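You operate a simulated robot arm through the tools that you are given. There is no shell and no other tool.

You are at the controls of a simulated robot arm. One attempt, no reset.

JOB
Gauge the gap over the packed sensor, fill it with foam, gauge again.
Fine: swing the arm out for the foam block that the meter names; it must end on 0 mm.
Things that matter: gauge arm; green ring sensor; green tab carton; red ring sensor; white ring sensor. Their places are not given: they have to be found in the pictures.

The check looks at the end state, three seconds after you hand in, the way a careful person would. Anything else that was tipped, shoved, dropped, spilled or broken makes it a failure.

ROBOT AND FRAMES
A 6-joint arm with a three-finger gripper, fixed in place. Base frame: the origin is at the foot of the arm, x ahead of it, y to its left, z up. Units: mm, degrees, N and s.
Its first joint turns from -166.0 to 166.0 degrees. Payload 4.89 kg.
The TCP is the grasp point between the finger pads, 30 mm short of the fingertips. In the tool frame z runs along the fingers and y along their closing line. The gripper opens to 164 mm. The gripper's body begins 125 mm behind the TCP.
Orientation is told as [roll, pitch, yaw] about the base's x, y, z axes, in that order, counted from this pose: with the fingers straight down and closing along the base's y, the tool's x points along the base's -x, its y along +y and its z along -z.

CONTROLS
- The arm moves only by the tool servo_tool. Its arguments are lists of equal length, an entry for each row: "dp": the shift along the tool's x, y, z in mm, a list of three; "delta_rot": the turn, a rotation vector about the tool's x, y, z in degrees, a list of three; "claw": the gripper command, from -1 (shut) to 1 (fully open), values between in proportion. In form: {"dp": [[tx, ty, tz], ...], "delta_rot": [[ax, ay, az], ...], "claw": [claw, ...]}. A call has 1 to 20 rows; each row is the pose to reach, as a shift and turn from the pose commanded when the call began, along the tool's axes at that moment. A row lasts 0.2 s, in which the tool goes at most 50 mm and 8.6 degrees; a call with a longer step from one row to the next is refused whole, and so is a gripper value outside its range. Where a pose cannot be reached the arm comes as near as it can. A force on the tool above 90 N (or 10 N above the force at the start of the call, whichever is more), or a blocked arm, ends the call early, and 0.2 s more pass. The fingers move at their own pace (about 108 mm/s each) and stop on an object; they squeeze with about 28 N. The grip force told is the motor's: it shows also when the fingers shut on nothing. Time passes only in rows, and 0.2 s behind the last, so rows that repeat a pose let the fingers close. It gives the time, the measured TCP pose, the force on the tool (base axes), the opening and the grip force at its end, in the units of the frame above (readings bear some noise), with the torque about the TCP (base axes, N m) and any sound that the robot's microphone picked up.
- Cameras (640 x 400 px; columns grow to the right, rows downward): "scene" is fixed at [399.4, 499.1, 1666.1]; the picture's right is [-0.73, -0.68, 0.00], its down [-0.44, 0.47, -0.77] and it looks along [0.53, -0.56, -0.64] (base axes); focal length 326 px, centre (320, 200). "wrist" rides on the gripper at [76, -2, -152] in the tool frame; the picture's right is [0.02, 1.00, 0.00], its down [-0.88, 0.02, -0.47] and it looks along [-0.47, 0.01, 0.88] (tool axes); focal length 247 px, centre (320, 200).
- camera(camera): a new picture of that camera. It takes no simulated time.
- slide_trunk(by): slides the trunk up (or, below 0, down) by that many mm; the arm rides with it, the base frame stays. It gives what a move gives, with no picture.
- measure_at(camera, pixels): there is no depth. For up to 12 entries [column, row, z] of the newest picture of that camera ("zoom" is the newest enlarged one), the place [x, y] in the base frame at which the ray of that pixel passes the height z, good to about 2 mm. It takes no simulated time.
- zoom(camera, box): a new picture of the part [left, top, right, bottom] of that camera's present view, enlarged. It takes no simulated time.
- close_job(): hands the job in; it is judged then, once.

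Open the gripper and draw the arm clear of the work before you hand the job in, unless the task says otherwise.

The tools are called as a command line: name --argument value ..., lists and objects as JSON in quotes. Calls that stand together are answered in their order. servo_tool: Moves the arm, as the interface text tells. Its arguments: {"type":"object","properties":{"dp":{"type":"array"},"delta_rot":{"type":"array"},"claw":{"type":"array"}},"required":["dp","delta_rot","claw"]} The other tools are called the same way: slide_trunk (by) slides the trunk up or down; camera (camera) takes a picture; measure_at (camera, pixels) gives the place at which the rays of pixels pass given heights; zoom (camera, box) takes an enlarged picture of a part of a camera's view; close_job () hands the job in.

At the start:

```text
t: 0.0
position: [658.4, -183.6, 1395.7]
tool_rot: [0.0, 0.0, 0.0]
contact_force: [0.2, 0.2, 0.5]
torque: [0.01, 0.01, 0.0]
opening: 163.8
grip_force: 0.1
trunk travel left (down, up): [-175.0, 215.0]
```

scene: 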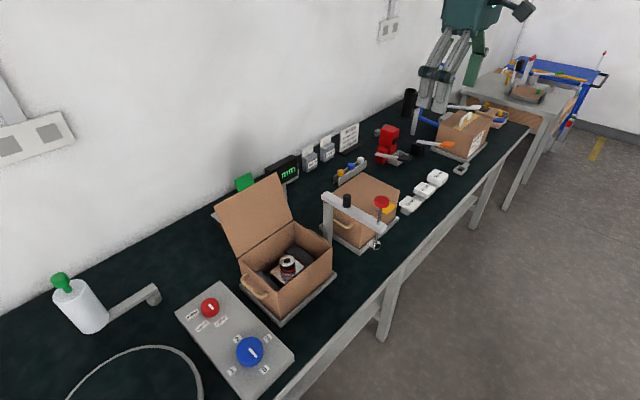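
wrist: 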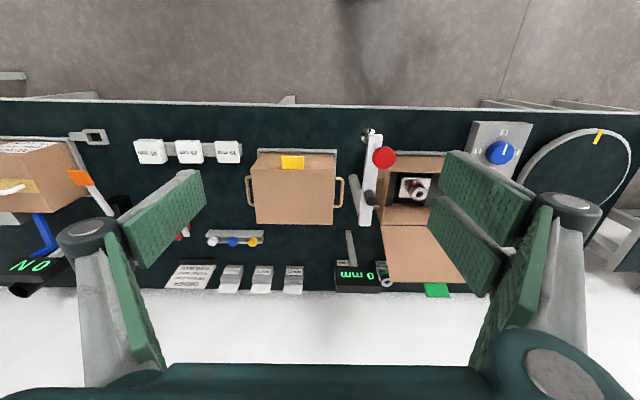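

The scene picture shows an open carton with a sensor near (287,265), a swing arm with red knob near (381,202), a meter near (285,170) and foam-like white blocks near (437,178). I zoom in for details.

zoom --camera "scene" --box '[210, 160, 350, 330]'

zoom --camera "scene" --box '[310, 110, 450, 260]'

zoom --camera "scene" --box '[230, 110, 370, 200]'

zoom --camera "scene" --box '[370, 60, 530, 180]'

zoom --camera "scene" --box '[30, 250, 310, 400]'

zoom --camera "wrist" --box '[330, 110, 480, 310]'

zoom --camera "wrist" --box '[120, 120, 380, 300]'

zoom --camera "wrist" --box '[0, 100, 200, 300]'

```text
2.35 times, centred on (280, 245) of scene
```

zoom: 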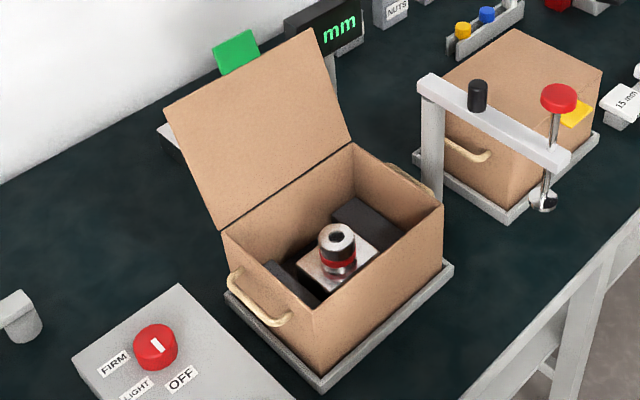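

```text
2.67 times, centred on (380, 185) of scene
```

zoom: 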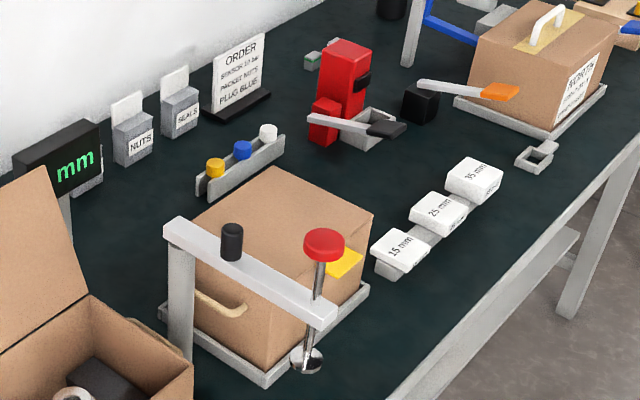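

```text
4.44 times, centred on (300, 155) of scene
```

zoom: 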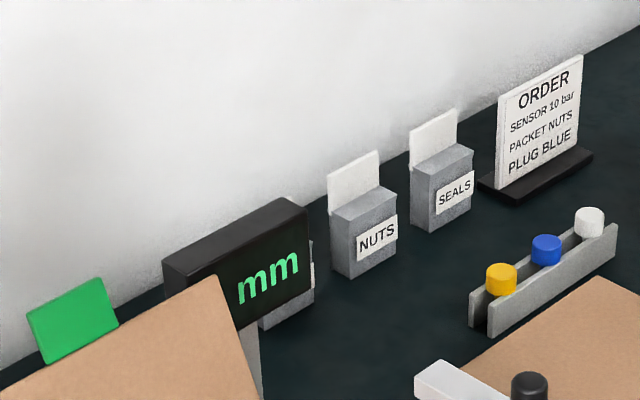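

```text
3.33 times, centred on (450, 120) of scene
```

zoom: 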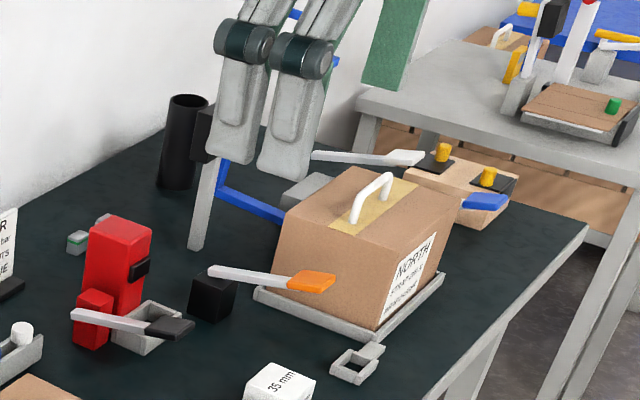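

```text
2.29 times, centred on (170, 325) of scene
```

zoom: 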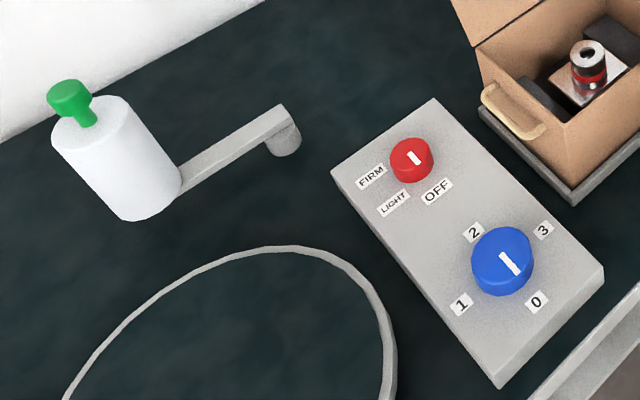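

```text
2.00 times, centred on (405, 210) of wrist
```

zoom: 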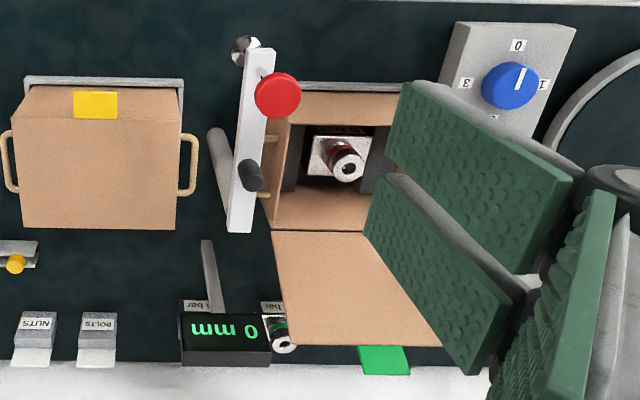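

```text
2.22 times, centred on (250, 210) of wrist
```

zoom: 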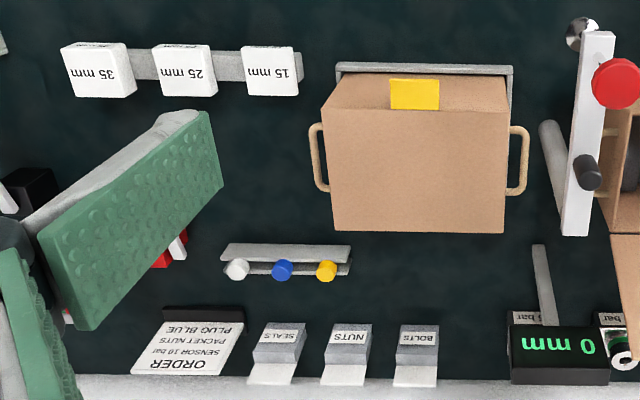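

```text
2.00 times, centred on (100, 200) of wrist
```

zoom: 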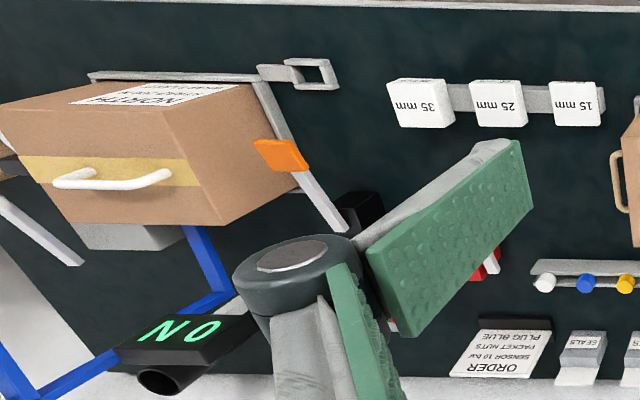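

I read the meter as "0 mm" in the wrist view (355,275) and find foam blocks of 15, 25 and 35 mm. Now I triangulate heights using the same features in both cameras.

measure_at --camera "scene" --pixels '[[410, 202, 900], [410, 202, 950], [410, 202, 1000], [410, 202, 1050], [381, 202, 1000], [381, 202, 1100], [381, 202, 1200], [250, 351, 900], [250, 351, 1000], [287, 260, 900], [287, 260, 1000], [287, 260, 1100]]'

measure_at --camera "wrist" --pixels '[[228, 151, 900], [228, 151, 950], [228, 151, 1000], [228, 151, 1050], [384, 157, 1000], [384, 157, 1100], [384, 157, 1200], [500, 152, 900], [500, 152, 1000], [417, 190, 900], [417, 190, 1000], [417, 190, 1100]]'

```text
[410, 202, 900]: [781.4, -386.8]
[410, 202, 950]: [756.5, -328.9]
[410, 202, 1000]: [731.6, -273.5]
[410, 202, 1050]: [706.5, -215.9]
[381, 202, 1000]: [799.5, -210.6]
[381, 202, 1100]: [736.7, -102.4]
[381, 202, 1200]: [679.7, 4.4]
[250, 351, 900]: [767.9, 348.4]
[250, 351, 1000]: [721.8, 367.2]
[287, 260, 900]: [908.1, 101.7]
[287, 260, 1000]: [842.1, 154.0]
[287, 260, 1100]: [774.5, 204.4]
```

```text
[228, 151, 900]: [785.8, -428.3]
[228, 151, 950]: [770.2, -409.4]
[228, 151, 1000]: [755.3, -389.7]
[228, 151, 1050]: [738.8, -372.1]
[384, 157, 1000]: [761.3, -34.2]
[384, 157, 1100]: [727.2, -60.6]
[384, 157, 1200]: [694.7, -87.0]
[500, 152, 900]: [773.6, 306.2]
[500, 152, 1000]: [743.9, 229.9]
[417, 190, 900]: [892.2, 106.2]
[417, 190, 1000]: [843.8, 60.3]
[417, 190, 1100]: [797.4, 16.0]
```

The parked gauge arm is a post with a white bar, a black peg and a red knob. I enlarge it in both views to read its key points.

zoom --camera "wrist" --box '[340, 120, 420, 250]'

zoom --camera "scene" --box '[310, 175, 410, 255]'

zoom --camera "wrist" --box '[330, 220, 440, 300]'

```text
3.08 times, centred on (380, 185) of wrist
```

zoom: 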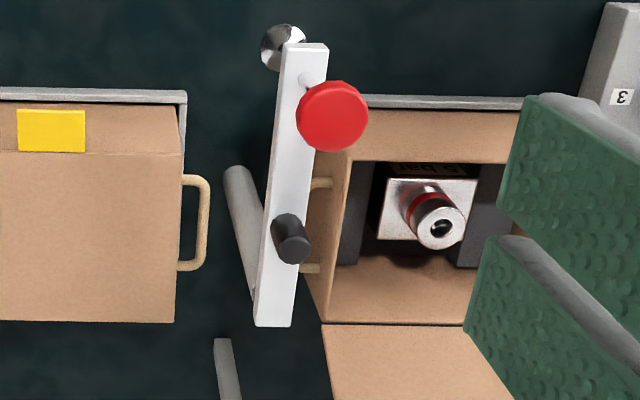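

```text
5.00 times, centred on (360, 215) of scene
```

zoom: 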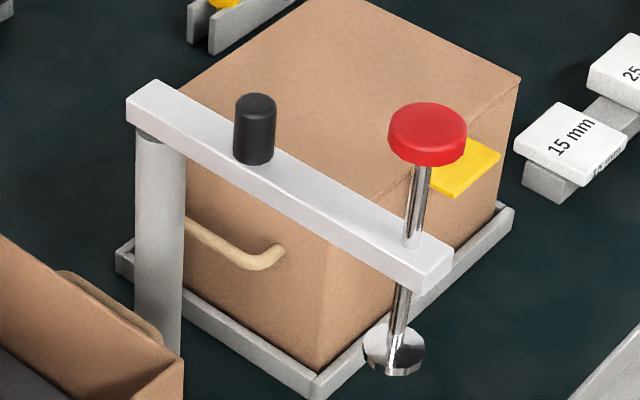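

```text
5.00 times, centred on (385, 260) of wrist
```

zoom: 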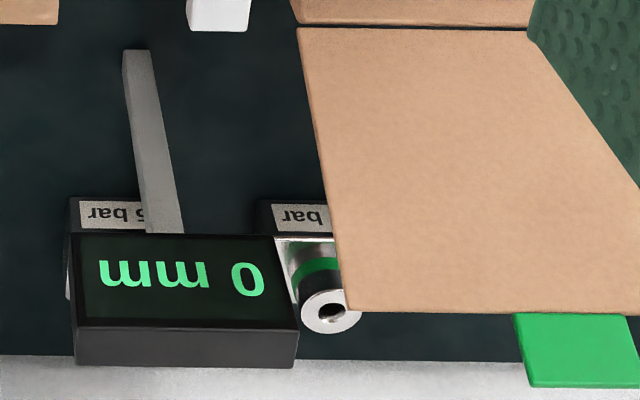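

I measure peg top, bar ends, knob and foot from both views at bracketing heights.

measure_at --camera "scene" --pixels '[[347.2, 194.8, 1000], [347.2, 194.8, 1100], [381.6, 197.4, 1100], [381.6, 197.4, 1150], [324.6, 192.6, 1000], [324.6, 192.6, 1100], [383.4, 227, 1000], [383.4, 227, 1100], [374.8, 245.4, 900], [374.8, 245.4, 1000], [287, 258, 880], [287, 258, 920]]'

measure_at --camera "wrist" --pixels '[[371.2, 200.6, 1000], [371.2, 200.6, 1100], [384.9, 158.4, 1100], [384.9, 158.4, 1150], [364.7, 225.6, 1000], [364.7, 225.6, 1100], [375.5, 134.7, 1000], [375.5, 134.7, 1100], [367, 135.3, 900], [367, 135.3, 1000], [418.6, 193.7, 880], [418.6, 193.7, 920]]'

```text
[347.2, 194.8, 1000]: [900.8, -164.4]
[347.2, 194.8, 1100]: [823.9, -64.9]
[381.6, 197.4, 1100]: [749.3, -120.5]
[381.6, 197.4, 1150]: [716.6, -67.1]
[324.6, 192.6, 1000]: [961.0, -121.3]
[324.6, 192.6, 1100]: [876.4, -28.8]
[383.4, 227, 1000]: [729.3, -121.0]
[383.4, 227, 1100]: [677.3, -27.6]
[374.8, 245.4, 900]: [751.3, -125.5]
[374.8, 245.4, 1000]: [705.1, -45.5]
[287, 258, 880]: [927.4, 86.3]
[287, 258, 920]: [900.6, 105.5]
```

```text
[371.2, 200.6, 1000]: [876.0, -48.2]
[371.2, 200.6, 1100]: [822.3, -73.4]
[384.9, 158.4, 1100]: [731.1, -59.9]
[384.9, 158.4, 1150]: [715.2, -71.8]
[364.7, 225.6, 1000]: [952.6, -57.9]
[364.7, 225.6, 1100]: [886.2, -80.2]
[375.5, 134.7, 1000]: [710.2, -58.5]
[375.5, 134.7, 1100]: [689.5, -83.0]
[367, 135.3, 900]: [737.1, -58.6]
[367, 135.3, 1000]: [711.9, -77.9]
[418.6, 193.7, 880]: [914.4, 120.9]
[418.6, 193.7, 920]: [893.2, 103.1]
```

Triangulation: peg top at about (829,-72,1093), bar top z≈1054, post axis about (903,-71), probe foot at (719,-71,966), sensor top at (897,104,917). So the arm needs a 90° clockwise swing. I go above the peg with the gripper half open.

servo_tool --dp '[[-21, 14, 24], [-43, 28, 49], [-64, 42, 73], [-85, 56, 98], [-106, 70, 122], [-128, 84, 146], [-149, 98, 171], [-170.6, 112, 195.7], [-170.6, 112, 195.7]]' --delta_rot '[[0, 0, 0], [0, 0, 0], [0, 0, 0], [0, 0, 0], [0, 0, 0], [0, 0, 0], [0, 0, 0], [0, 0, 0], [0, 0, 0]]' --claw '[-0.2, -0.2, -0.2, -0.2, -0.2, -0.2, -0.2, -0.2, -0.2]'

camera --camera "wrist"

camera --camera "scene"

```text
t: 2.0
position: [829.2, -70.4, 1197.8]
tool_rot: [0.1, 0.0, 0.0]
contact_force: [1.5, -0.9, 0.4]
torque: [0.01, 0.14, 0.05]
opening: 65.7
grip_force: 0.1
trunk travel left (down, up): [-175.0, 215.0]
```

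```text
taken
```

wrist: 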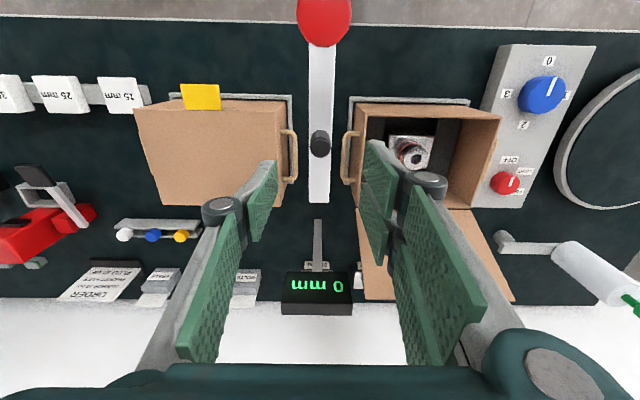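

```text
taken
```

scene: 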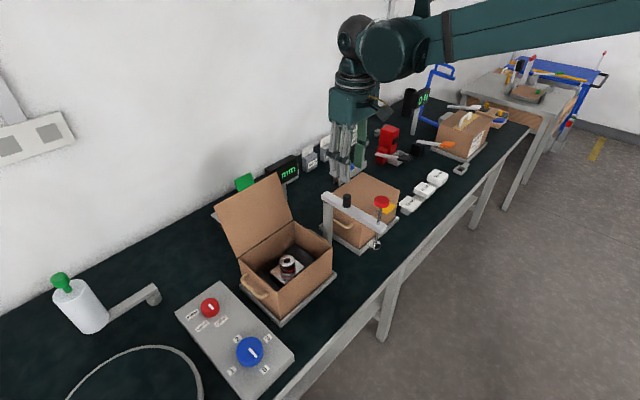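

The wrist picture shows the peg at (320,146) and sensor at (413,155). I measure peg top, bar end and sensor from this closer view.

zoom --camera "wrist" --box '[280, 90, 440, 220]'

measure_at --camera "wrist" --pixels '[[320, 150, 1093], [320, 150, 1085], [319, 203, 1054], [322, 40, 1054], [414, 159, 917], [319, 203, 1045]]'

```text
3.08 times, centred on (360, 155) of wrist
```

zoom: 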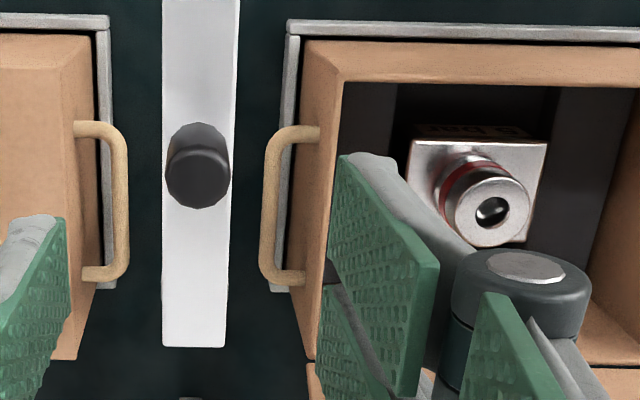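

```text
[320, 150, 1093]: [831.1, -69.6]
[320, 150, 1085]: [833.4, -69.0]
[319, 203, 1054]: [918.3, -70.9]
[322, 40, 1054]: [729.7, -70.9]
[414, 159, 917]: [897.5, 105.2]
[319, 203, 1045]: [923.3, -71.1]
```

Peg is at about (828,-70), right under the tool. I lower until the fingertips are just above the bar, then close on the peg.

servo_tool --dp '[[0, 0, 30], [0, 0, 60], [0, 0, 85], [0, 0, 100], [0, 0, 107], [0, 0, 107], [0, 0, 107], [0, 0, 107], [0, 0, 107]]' --delta_rot '[[0, 0, 0], [0, 0, 0], [0, 0, 0], [0, 0, 0], [0, 0, 0], [0, 0, 0], [0, 0, 0], [0, 0, 0], [0, 0, 0]]' --claw '[-0.2, -0.2, -0.2, -0.2, -0.2, -0.2, -1, -1, -1]'

camera --camera "wrist"

zoom --camera "scene" --box '[290, 120, 430, 260]'

```text
t: 4.0
position: [830.0, -71.2, 1092.1]
tool_rot: [0.0, 0.0, 0.0]
contact_force: [-2.0, 13.8, -8.3]
torque: [0.42, -0.03, 0.2]
opening: 22.7
grip_force: 45.4
trunk travel left (down, up): [-175.0, 215.0]
```

```text
taken
```

wrist: 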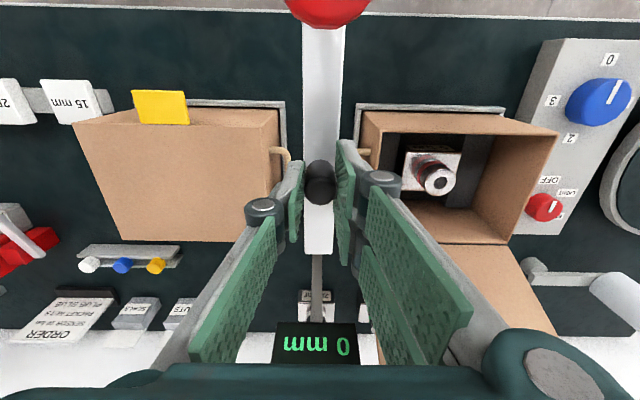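

```text
2.86 times, centred on (360, 190) of scene
```

zoom: 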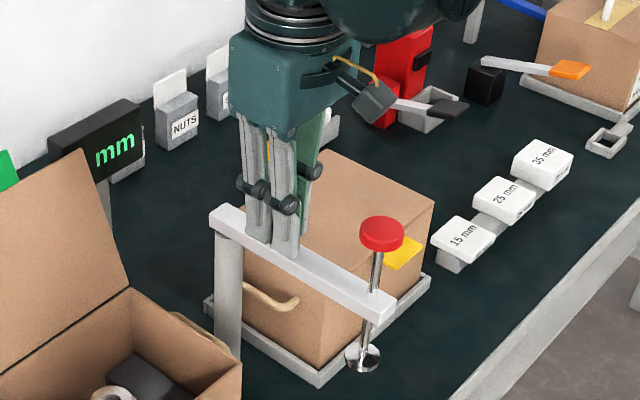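

Peg is gripped (opening 22.7). Before swinging, I check the carton rim height using the corner at scene (331,248) and wrist (363,112).

measure_at --camera "scene" --pixels '[[331.5, 248, 900], [331.5, 248, 950], [331.5, 248, 1000]]'

measure_at --camera "wrist" --pixels '[[363, 112, 900], [363, 112, 950], [363, 112, 1000], [436, 181, 917], [557, 132, 950], [508, 244, 950], [318, 300, 950]]'

```text
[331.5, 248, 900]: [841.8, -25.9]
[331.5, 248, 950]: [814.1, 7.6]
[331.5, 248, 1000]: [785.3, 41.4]
```

```text
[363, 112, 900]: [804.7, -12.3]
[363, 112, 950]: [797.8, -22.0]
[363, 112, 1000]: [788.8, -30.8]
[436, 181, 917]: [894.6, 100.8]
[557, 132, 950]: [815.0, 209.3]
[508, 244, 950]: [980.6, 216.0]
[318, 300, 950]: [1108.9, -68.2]
```

Rim is around z 920–940, foot at ~966, so it should clear. I swing the first 40° along the arc around (903,-71), turning the tool with the bar.

servo_tool --dp '[[-0.14, 4.6, 0], [-0.56, 9.14, 0], [-1.25, 13.6, 0], [-2.23, 18.14, 0], [-3.45, 22.5, 0], [-4.98, 26.88, 0], [-6.77, 31.1, 0], [-8.78, 35.2, 0], [-13.56, 43.0, 0], [-17.55, 48.2, 0]]' --delta_rot '[[0, 0, 3.5], [0, 0, 7], [0, 0, 10.5], [0, 0, 14], [0, 0, 17.5], [0, 0, 21], [0, 0, 24.5], [0, 0, 28], [0, 0, 35], [0, 0, 40]]' --claw '[-1, -1, -1, -1, -1, -1, -1, -1, -1, -1]'

camera --camera "wrist"

camera --camera "scene"

```text
t: 6.2
position: [846.1, -24.0, 1091.4]
tool_rot: [0.0, -0.1, -40.2]
contact_force: [7.2, -13.5, -0.1]
torque: [-0.04, 0.27, -0.36]
opening: 22.6
grip_force: 45.0
trunk travel left (down, up): [-175.0, 215.0]
```

```text
taken
```

wrist: 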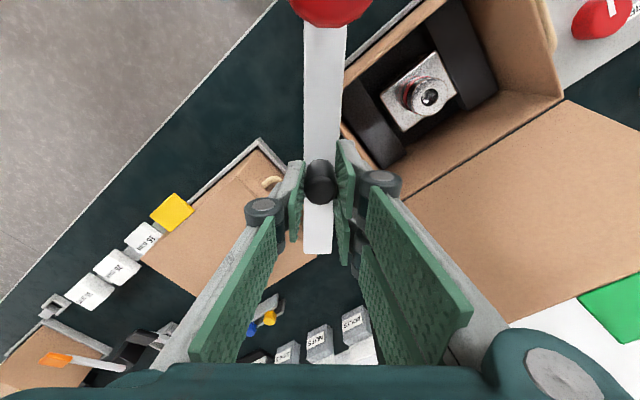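

```text
taken
```

scene: 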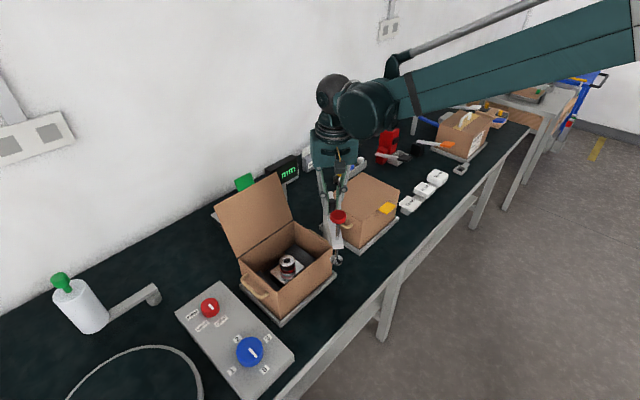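

Swing works with low force; I zoom in on the foot and the rim before continuing.

zoom --camera "scene" --box '[230, 160, 390, 310]'

```text
2.67 times, centred on (310, 235) of scene
```

zoom: 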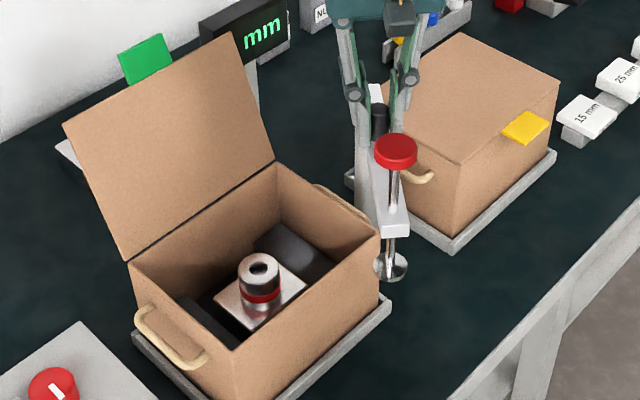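

measure_at --camera "scene" --pixels '[[336.6, 260.5, 950], [336.6, 260.5, 966], [336.6, 260.5, 980], [279.3, 290.4, 900], [279.3, 290.4, 930], [279.3, 290.4, 950], [332.5, 249, 930], [332.5, 249, 950]]'

measure_at --camera "wrist" --pixels '[[343, 128, 930], [562, 98, 930], [406, 203, 930], [562, 98, 950], [406, 203, 950], [429, 96, 917]]'

```text
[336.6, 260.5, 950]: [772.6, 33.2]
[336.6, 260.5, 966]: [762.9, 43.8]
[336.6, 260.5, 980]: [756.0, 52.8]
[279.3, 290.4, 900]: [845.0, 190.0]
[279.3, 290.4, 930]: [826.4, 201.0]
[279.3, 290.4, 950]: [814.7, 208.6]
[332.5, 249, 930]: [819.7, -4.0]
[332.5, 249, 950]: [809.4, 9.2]
```

```text
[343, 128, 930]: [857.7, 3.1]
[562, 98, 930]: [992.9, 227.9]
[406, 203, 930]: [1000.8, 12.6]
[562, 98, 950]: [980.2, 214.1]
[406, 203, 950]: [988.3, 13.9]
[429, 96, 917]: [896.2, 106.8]
```

Rim is at z≈950, and the foot at ~966 clears it. I continue the swing another 48° slowly.

servo_tool --dp '[[-0.23, 5.9, 0], [-0.91, 11.7, 0], [-2.05, 17.4, 0], [-3.64, 23.1, 0], [-5.66, 28.6, 0], [-8.1, 33.9, 0], [-10.96, 39.0, 0], [-14.2, 44.0, 0], [-17.8, 48.5, 0], [-21.8, 52.9, 0], [-24.8, 55.7, 0]]' --delta_rot '[[0, 0, 4.5], [0, 0, 9], [0, 0, 13.5], [0, 0, 18], [0, 0, 22.5], [0, 0, 27], [0, 0, 31.5], [0, 0, 36], [0, 0, 40.5], [0, 0, 45], [0, 0, 48]]' --claw '[-1, -1, -1, -1, -1, -1, -1, -1, -1, -1, -1]'

camera --camera "wrist"

zoom --camera "scene" --box '[210, 140, 370, 310]'

```text
t: 8.6
position: [900.6, 1.8, 1092.4]
tool_rot: [-0.3, 0.0, -88.2]
contact_force: [-27.5, -34.2, -25.4]
torque: [-0.95, 0.71, 0.12]
opening: 22.8
grip_force: 45.1
trunk travel left (down, up): [-175.0, 215.0]
```

```text
taken
```

wrist: 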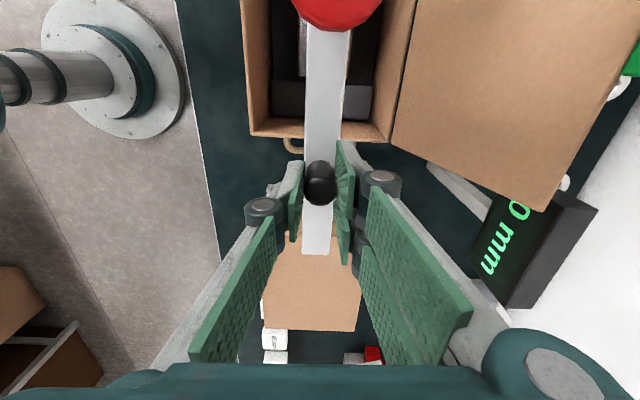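

```text
2.35 times, centred on (290, 225) of scene
```

zoom: 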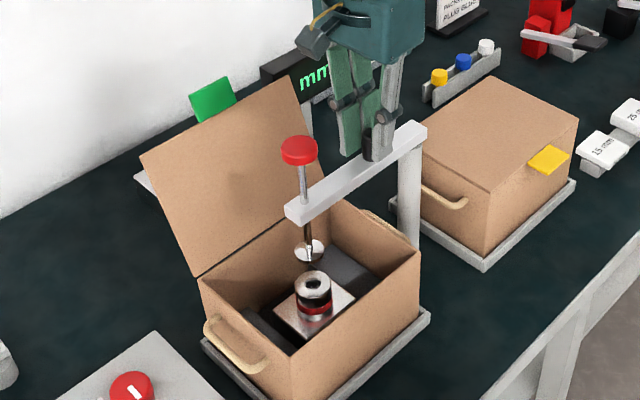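

The foot is now above the sensor, with force around 50 N maybe from an end stop. I look at the meter and the probe in detail.

zoom --camera "wrist" --box '[440, 160, 620, 320]'

zoom --camera "scene" --box '[260, 190, 340, 270]'

zoom --camera "scene" --box '[250, 130, 380, 230]'

```text
2.50 times, centred on (530, 240) of wrist
```

zoom: 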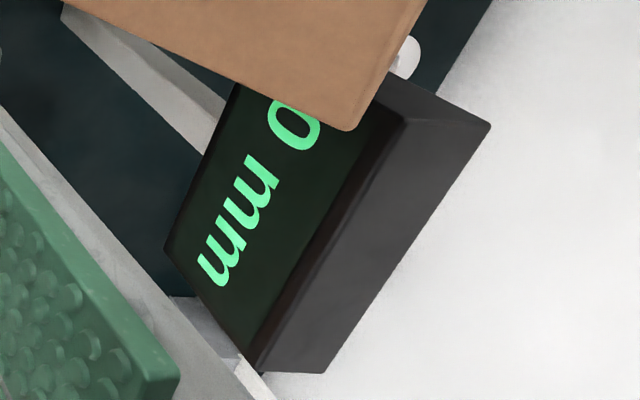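

```text
5.00 times, centred on (300, 230) of scene
```

zoom: 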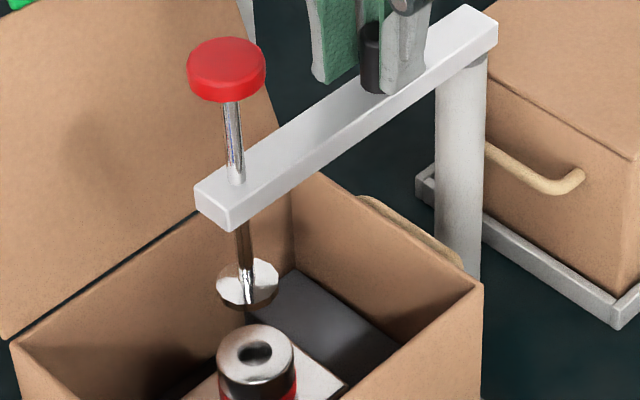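

```text
4.00 times, centred on (315, 180) of scene
```

zoom: 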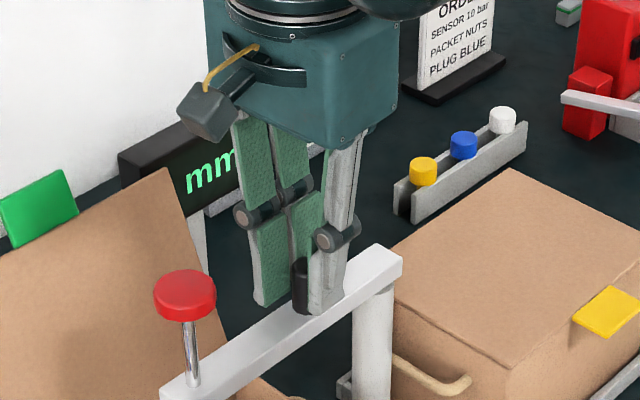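

Meter still shows "0 mm"-like text, partly hidden by the flap. I release the peg, lift straight up, and look at the meter and foot alignment again.

servo_tool --dp '[[0, 0, 0], [0, 0, 0], [0, 0, 0], [0, 0, -20], [0, 0, -60], [0, 0, -105], [0, 0, -105]]' --delta_rot '[[0, 0, 0], [0, 0, 0], [0, 0, 0], [0, 0, 0], [0, 0, 0], [0, 0, 0], [0, 0, 0]]' --claw '[-0.4, -0.4, -0.4, -0.4, -0.4, -0.4, -0.4]'

camera --camera "wrist"

camera --camera "scene"

zoom --camera "scene" --box '[260, 190, 340, 270]'

```text
t: 10.2
position: [902.1, 0.2, 1200.1]
tool_rot: [0.0, 0.1, -88.0]
contact_force: [-0.1, 0.1, 0.7]
torque: [-0.01, -0.08, 0.01]
opening: 48.8
grip_force: 0.1
trunk travel left (down, up): [-175.0, 215.0]
```

```text
taken
```

wrist: 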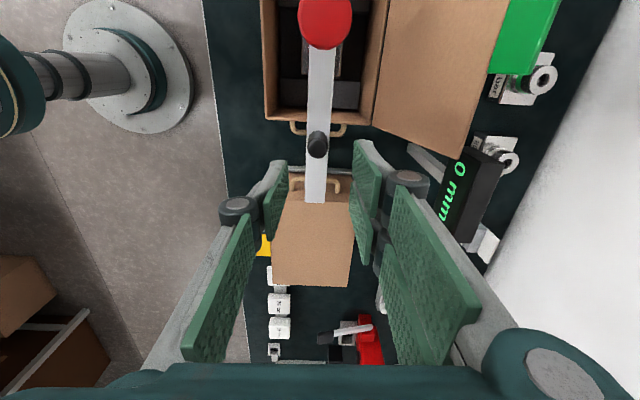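

```text
taken
```

scene: 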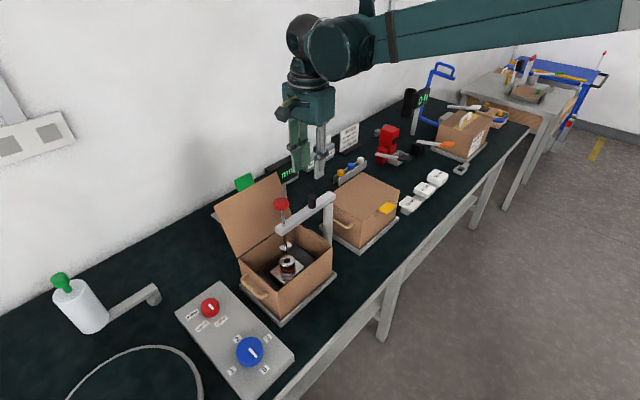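

```text
5.00 times, centred on (300, 230) of scene
```

zoom: 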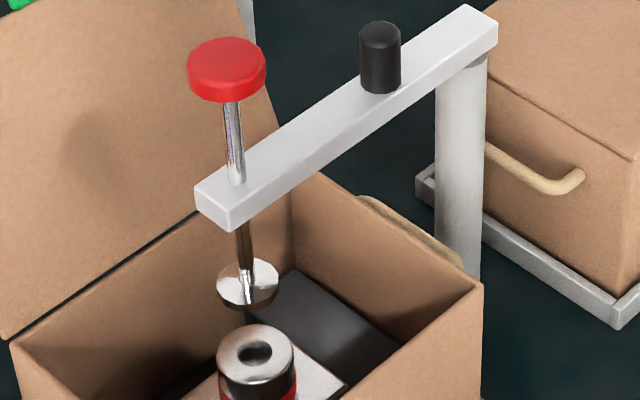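

Meter reads "0 mm" at (452,190), so the plunger must be pressed. I measure the knob, foot and sensor positions.

measure_at --camera "scene" --pixels '[[285.4, 246.6, 966], [281.3, 200.5, 1147], [287.2, 260.5, 917], [287.2, 260.5, 910], [312, 196, 1093]]'

measure_at --camera "wrist" --pixels '[[325, 20, 1147], [318, 150, 1093]]'

zoom --camera "wrist" --box '[260, 0, 400, 100]'

```text
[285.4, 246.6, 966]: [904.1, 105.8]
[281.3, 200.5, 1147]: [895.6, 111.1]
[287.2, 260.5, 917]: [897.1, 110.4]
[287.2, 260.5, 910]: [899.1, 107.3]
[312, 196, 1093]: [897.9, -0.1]
```

```text
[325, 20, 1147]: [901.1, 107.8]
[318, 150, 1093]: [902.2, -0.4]
```

```text
4.00 times, centred on (330, 50) of wrist
```

zoom: 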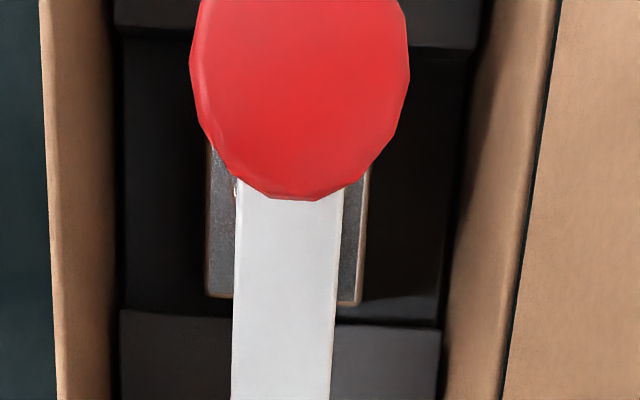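

Knob is at about (900,110,1147), foot and sensor are aligned. I close the fingers and move over the knob at a safe height.

servo_tool --dp '[[36, 0.6, 0], [73, 1.2, 0], [109.3, 1.8, 0], [109.3, 1.8, 0], [109.3, 1.8, 0]]' --delta_rot '[[0, 0, 0], [0, 0, 0], [0, 0, 0], [0, 0, 0], [0, 0, 0]]' --claw '[-1, -1, -1, -1, -1]'

zoom --camera "scene" --box '[230, 110, 350, 270]'

camera --camera "wrist"

```text
t: 11.4
position: [901.3, 112.5, 1196.9]
tool_rot: [0.0, -0.1, -88.0]
contact_force: [-0.7, 0.5, -0.7]
torque: [-0.1, -0.03, 0.01]
opening: 0.0
grip_force: 28.2
trunk travel left (down, up): [-175.0, 215.0]
```

```text
2.50 times, centred on (290, 190) of scene
```

zoom: 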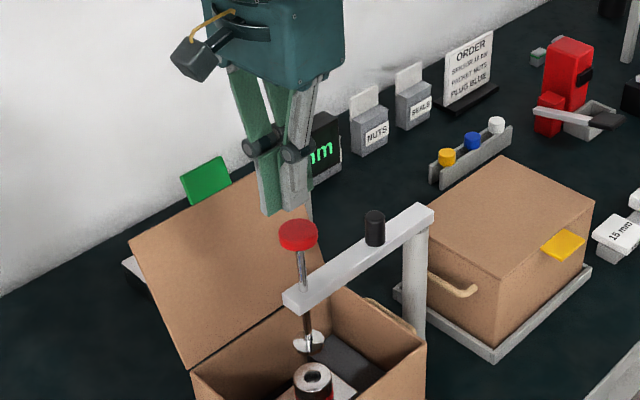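

```text
taken
```

wrist: 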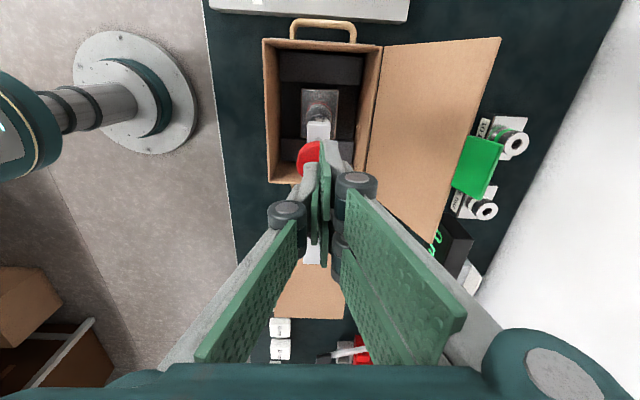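

Fingers are over the knob. I lower gently onto it, watching the force.

servo_tool --dp '[[-2, -1, 8], [-2, -1, 14], [-2, -1, 18], [-2, -1, 21], [-2, -1, 24]]' --delta_rot '[[0, 0, 0], [0, 0, 0], [0, 0, 0], [0, 0, 0], [0, 0, 0]]' --claw '[-1, -1, -1, -1, -1]'

zoom --camera "scene" --box '[250, 150, 350, 270]'

```text
t: 12.6
position: [899.7, 112.1, 1173.2]
tool_rot: [0.1, 0.0, -88.1]
contact_force: [-0.6, 0.3, 0.6]
torque: [0.03, -0.03, -0.03]
opening: 0.1
grip_force: 27.7
trunk travel left (down, up): [-175.0, 215.0]
```

```text
3.33 times, centred on (300, 210) of scene
```

zoom: 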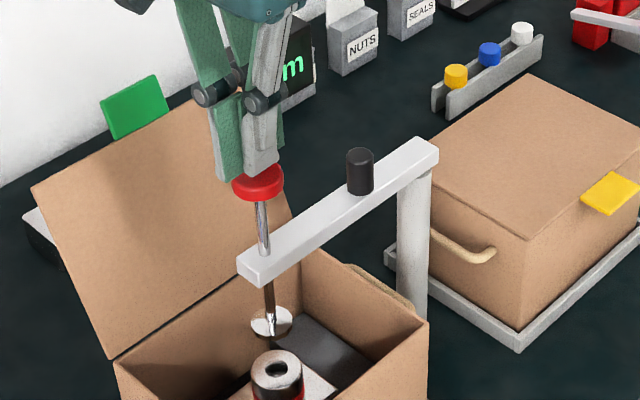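

Tip is almost touching the knob. I shift 3 mm toward its centre and press down 12 mm in small steps.

servo_tool --dp '[[-3, -2, 1], [-3, -2, 3], [-3, -2, 6], [-3, -2, 9], [-3, -2, 12]]' --delta_rot '[[0, 0, 0], [0, 0, 0], [0, 0, 0], [0, 0, 0], [0, 0, 0]]' --claw '[-1, -1, -1, -1, -1]'

zoom --camera "scene" --box '[250, 150, 350, 270]'

```text
t: 13.8
position: [897.0, 107.7, 1160.6]
tool_rot: [0.0, 0.0, -88.1]
contact_force: [0.0, 1.0, 1.1]
torque: [0.0, 0.01, -0.01]
opening: 0.3
grip_force: 28.0
trunk travel left (down, up): [-175.0, 215.0]
```

```text
3.33 times, centred on (300, 210) of scene
```

zoom: 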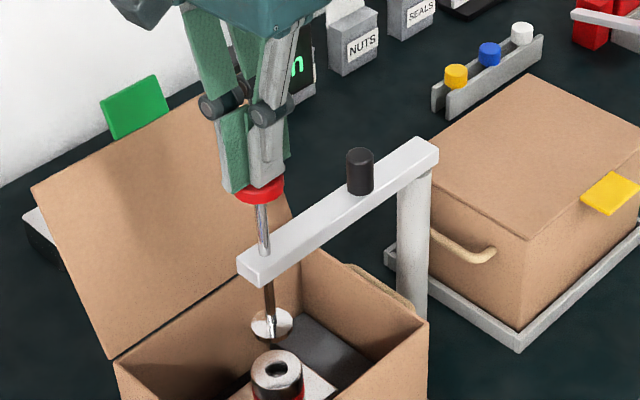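

No contact force yet and the plunger has not moved; I continue down in small steps.

servo_tool --dp '[[0, 0, 2], [0, 0, 4], [0, 0, 6], [0, 0, 8]]' --delta_rot '[[0, 0, 0], [0, 0, 0], [0, 0, 0], [0, 0, 0]]' --claw '[-1, -1, -1, -1]'

zoom --camera "scene" --box '[250, 150, 350, 270]'

zoom --camera "wrist" --box '[260, 60, 500, 280]'

```text
t: 14.8
position: [896.9, 107.2, 1154.0]
tool_rot: [0.0, 0.1, -87.9]
contact_force: [0.4, -0.6, 1.8]
torque: [-0.01, -0.02, 0.01]
opening: 0.0
grip_force: 27.9
trunk travel left (down, up): [-175.0, 215.0]
```

```text
3.33 times, centred on (300, 210) of scene
```

zoom: 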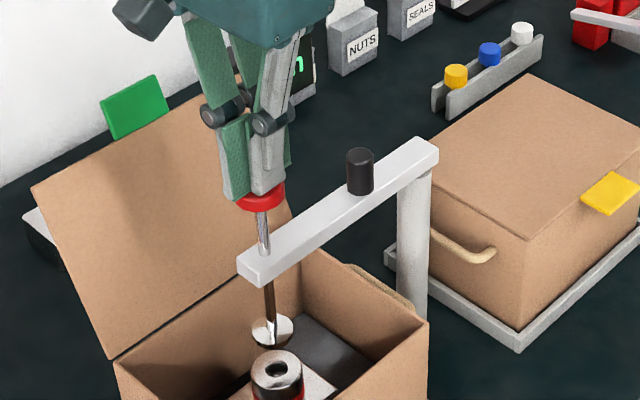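

```text
1.82 times, centred on (380, 170) of wrist
```

zoom: 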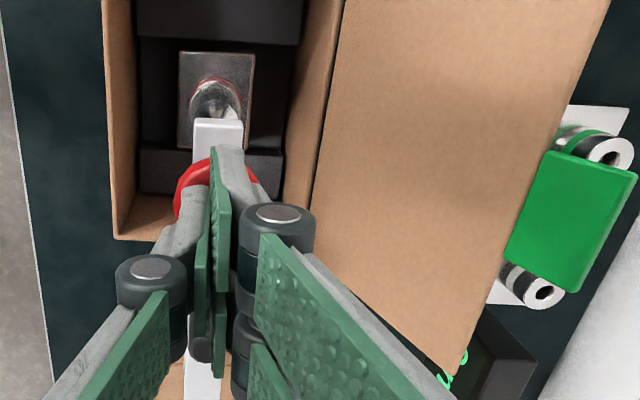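

The plunger is moving down lightly (about 2 N). I keep pressing in small steps until the foot meets the sensor.

servo_tool --dp '[[0, 0, 3], [0, 0, 6], [0, 0, 9], [0, 0, 12], [0, 0, 15]]' --delta_rot '[[0, 0, 0], [0, 0, 0], [0, 0, 0], [0, 0, 0], [0, 0, 0]]' --claw '[-1, -1, -1, -1, -1]'

zoom --camera "scene" --box '[250, 150, 350, 270]'

```text
t: 16.0
position: [897.4, 107.4, 1138.7]
tool_rot: [0.0, -0.1, -88.1]
contact_force: [-1.0, 0.9, 2.6]
torque: [0.05, 0.0, 0.0]
opening: 0.0
grip_force: 28.4
trunk travel left (down, up): [-175.0, 215.0]
```

```text
3.33 times, centred on (300, 210) of scene
```

zoom: 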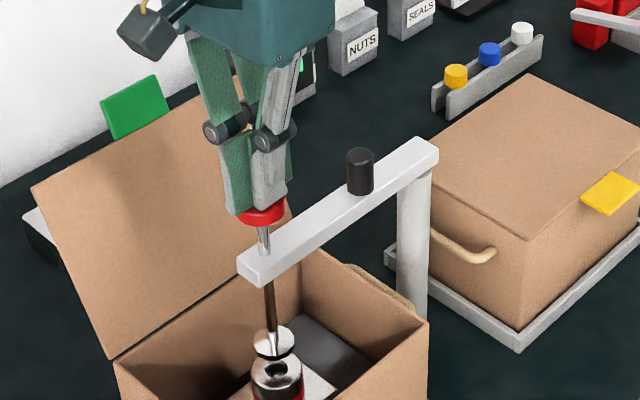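

Foot is close to the sensor top now, with a light spring force. I continue in 2 mm steps.

servo_tool --dp '[[0, 0, 2], [0, 0, 4], [0, 0, 6], [0, 0, 8], [0, 0, 10]]' --delta_rot '[[0, 0, 0], [0, 0, 0], [0, 0, 0], [0, 0, 0], [0, 0, 0]]' --claw '[-1, -1, -1, -1, -1]'

zoom --camera "scene" --box '[250, 150, 350, 270]'

camera --camera "wrist"

```text
t: 17.2
position: [896.1, 108.1, 1128.0]
tool_rot: [0.1, 0.0, -88.0]
contact_force: [0.2, -0.6, 2.4]
torque: [-0.02, -0.02, 0.02]
opening: 0.0
grip_force: 27.8
trunk travel left (down, up): [-175.0, 215.0]
```

```text
3.33 times, centred on (300, 210) of scene
```

zoom: 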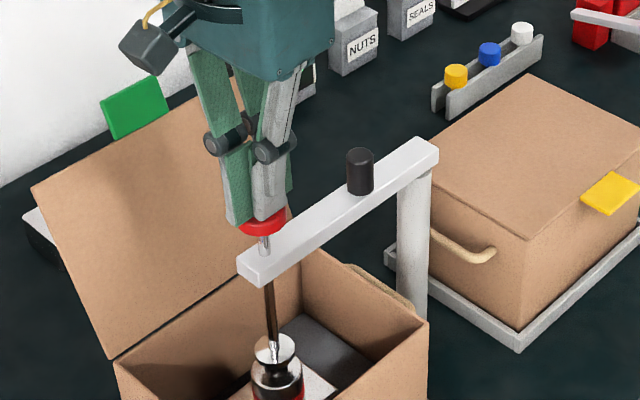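

```text
taken
```

wrist: 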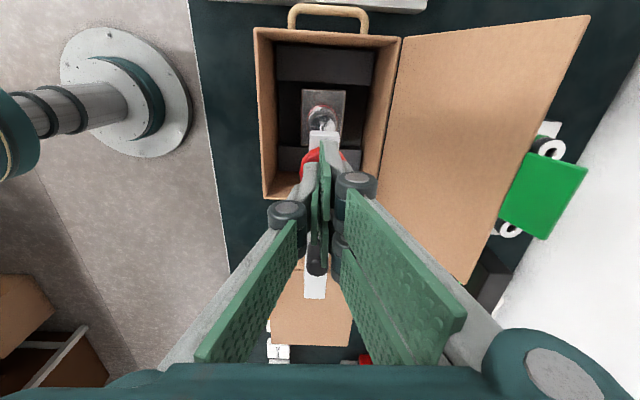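

Foot nearly touches the sensor. I press a few more mm, watching for force rise.

servo_tool --dp '[[0, 0, 1], [0, 0, 2], [0, 0, 3], [0, 0, 4], [0, 0, 5], [0, 0, 6]]' --delta_rot '[[0, 0, 0], [0, 0, 0], [0, 0, 0], [0, 0, 0], [0, 0, 0], [0, 0, 0]]' --claw '[-1, -1, -1, -1, -1, -1]'

zoom --camera "scene" --box '[250, 150, 350, 270]'

```text
t: 18.6
position: [896.1, 106.0, 1122.8]
tool_rot: [0.0, 0.1, -88.0]
contact_force: [0.2, -0.1, 2.7]
torque: [-0.03, -0.01, 0.0]
opening: 5.8
grip_force: 45.3
trunk travel left (down, up): [-175.0, 215.0]
```

```text
3.33 times, centred on (300, 210) of scene
```

zoom: 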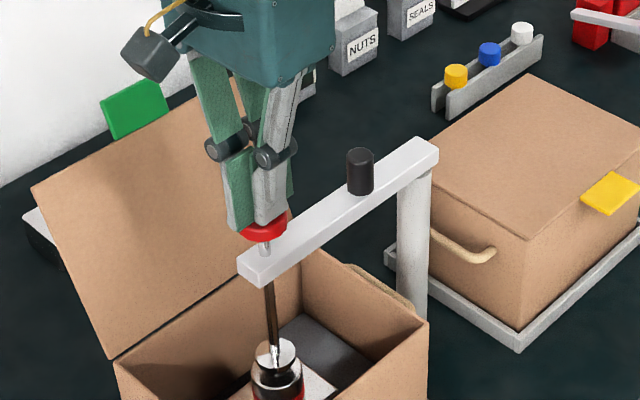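

Grip reading changed (opening 5.8), while vertical force stays 2.7 N. I take another 3 mm and check again.

servo_tool --dp '[[0, 0, 1], [0, 0, 2], [0, 0, 3], [0, 0, 3]]' --delta_rot '[[0, 0, 0], [0, 0, 0], [0, 0, 0], [0, 0, 0]]' --claw '[-1, -1, -1, -1]'

zoom --camera "scene" --box '[260, 190, 320, 270]'

camera --camera "wrist"

```text
t: 19.6
position: [897.1, 107.8, 1119.0]
tool_rot: [0.0, 0.0, -88.0]
contact_force: [0.3, -0.2, 3.7]
torque: [0.02, 0.02, 0.03]
opening: 6.0
grip_force: 44.9
trunk travel left (down, up): [-175.0, 215.0]
```

```text
5.00 times, centred on (290, 230) of scene
```

zoom: 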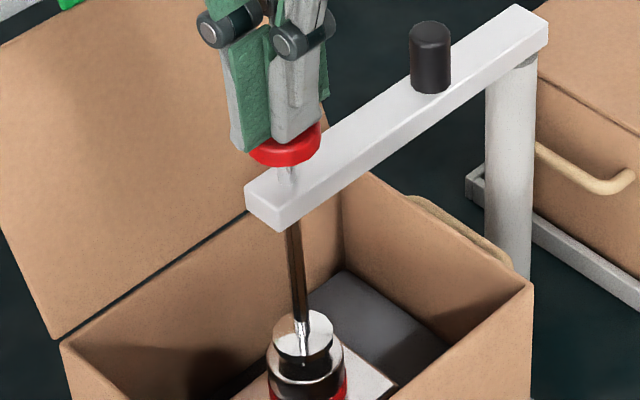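

```text
taken
```

wrist: 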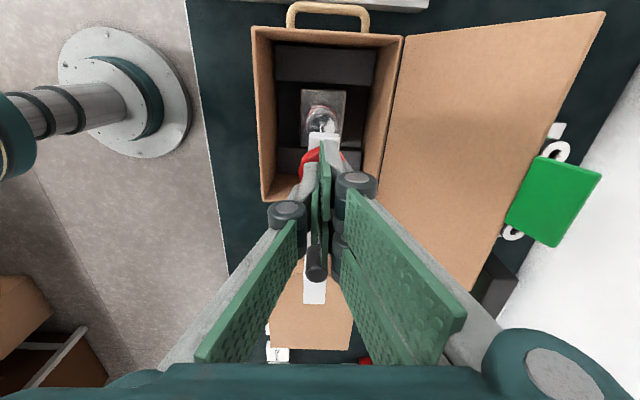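

The foot is still a bit above the sensor and the stem has ~15 mm left. I press further in 1 mm rows.

servo_tool --dp '[[0, 0, 1], [0, 0, 2], [0, 0, 3], [0, 0, 4], [0, 0, 5], [0, 0, 5]]' --delta_rot '[[0, 0, 0], [0, 0, 0], [0, 0, 0], [0, 0, 0], [0, 0, 0], [0, 0, 0]]' --claw '[-1, -1, -1, -1, -1, -1]'

zoom --camera "scene" --box '[260, 190, 320, 270]'

```text
t: 21.0
position: [896.1, 107.7, 1113.9]
tool_rot: [0.1, 0.0, -88.0]
contact_force: [0.4, 0.0, 5.2]
torque: [0.01, -0.02, -0.03]
opening: 6.1
grip_force: 44.7
trunk travel left (down, up): [-175.0, 215.0]
```

```text
5.00 times, centred on (290, 230) of scene
```

zoom: 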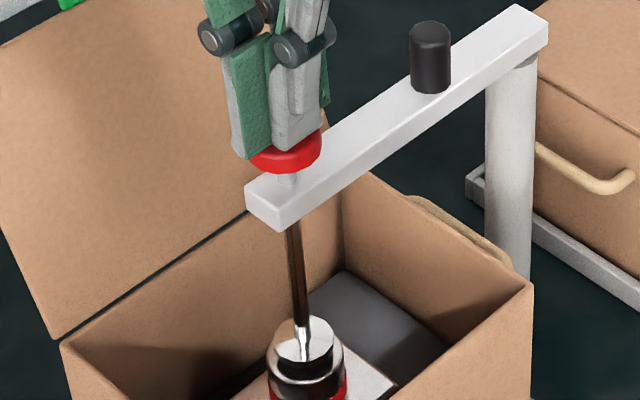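

Force is 5.2 N and rising as a spring would. I continue 5 mm more.

servo_tool --dp '[[0, 0, 1], [0, 0, 2], [0, 0, 3], [0, 0, 4], [0, 0, 5], [0, 0, 5]]' --delta_rot '[[0, 0, 0], [0, 0, 0], [0, 0, 0], [0, 0, 0], [0, 0, 0], [0, 0, 0]]' --claw '[-1, -1, -1, -1, -1, -1]'

zoom --camera "scene" --box '[260, 190, 320, 270]'

zoom --camera "scene" --box '[250, 140, 330, 200]'

```text
t: 22.4
position: [896.6, 107.4, 1109.7]
tool_rot: [0.0, 0.0, -88.0]
contact_force: [0.3, 0.9, 3.7]
torque: [0.09, -0.02, -0.02]
opening: 5.6
grip_force: 45.2
trunk travel left (down, up): [-175.0, 215.0]
```

```text
5.00 times, centred on (290, 230) of scene
```

zoom: 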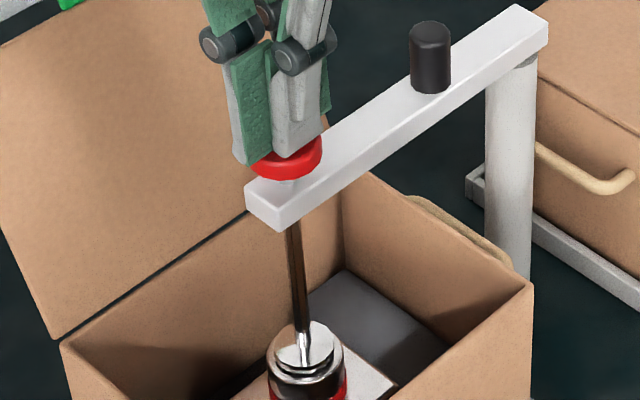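

```text
6.67 times, centred on (290, 170) of scene
```

zoom: 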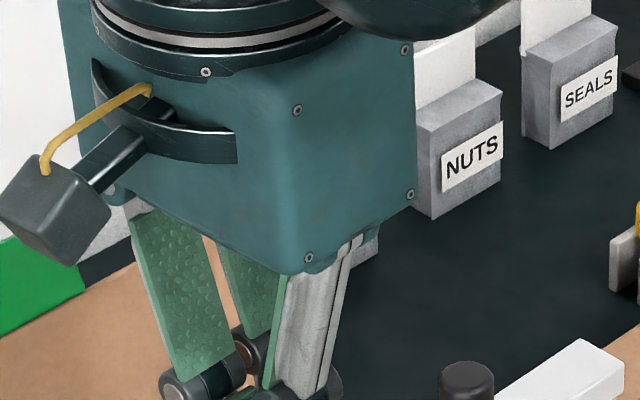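

Foot is almost on the sensor. I press 5 mm more in 1 mm rows.

servo_tool --dp '[[0, 0, 1], [0, 0, 2], [0, 0, 3], [0, 0, 4], [0, 0, 5]]' --delta_rot '[[0, 0, 0], [0, 0, 0], [0, 0, 0], [0, 0, 0], [0, 0, 0]]' --claw '[-1, -1, -1, -1, -1]'

zoom --camera "scene" --box '[260, 190, 320, 270]'

camera --camera "wrist"

```text
t: 23.6
position: [896.6, 107.3, 1107.6]
tool_rot: [0.1, 0.0, -88.1]
contact_force: [7.9, -4.2, 33.7]
torque: [-0.1, -0.23, 0.19]
opening: 6.0
grip_force: 45.5
trunk travel left (down, up): [-175.0, 215.0]
```

```text
5.00 times, centred on (290, 230) of scene
```

zoom: 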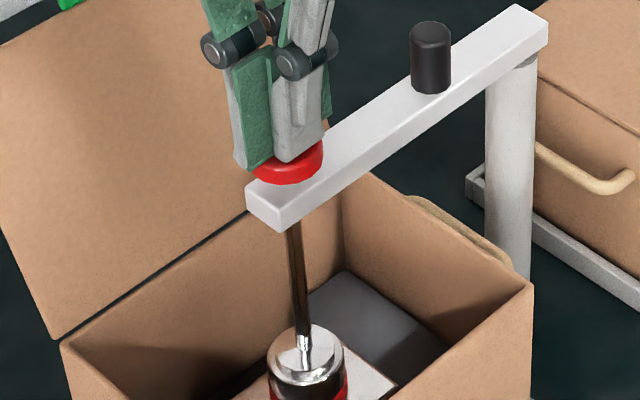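

```text
taken
```

wrist: 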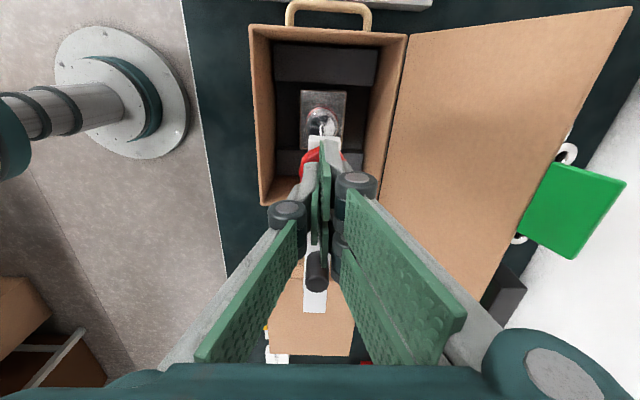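

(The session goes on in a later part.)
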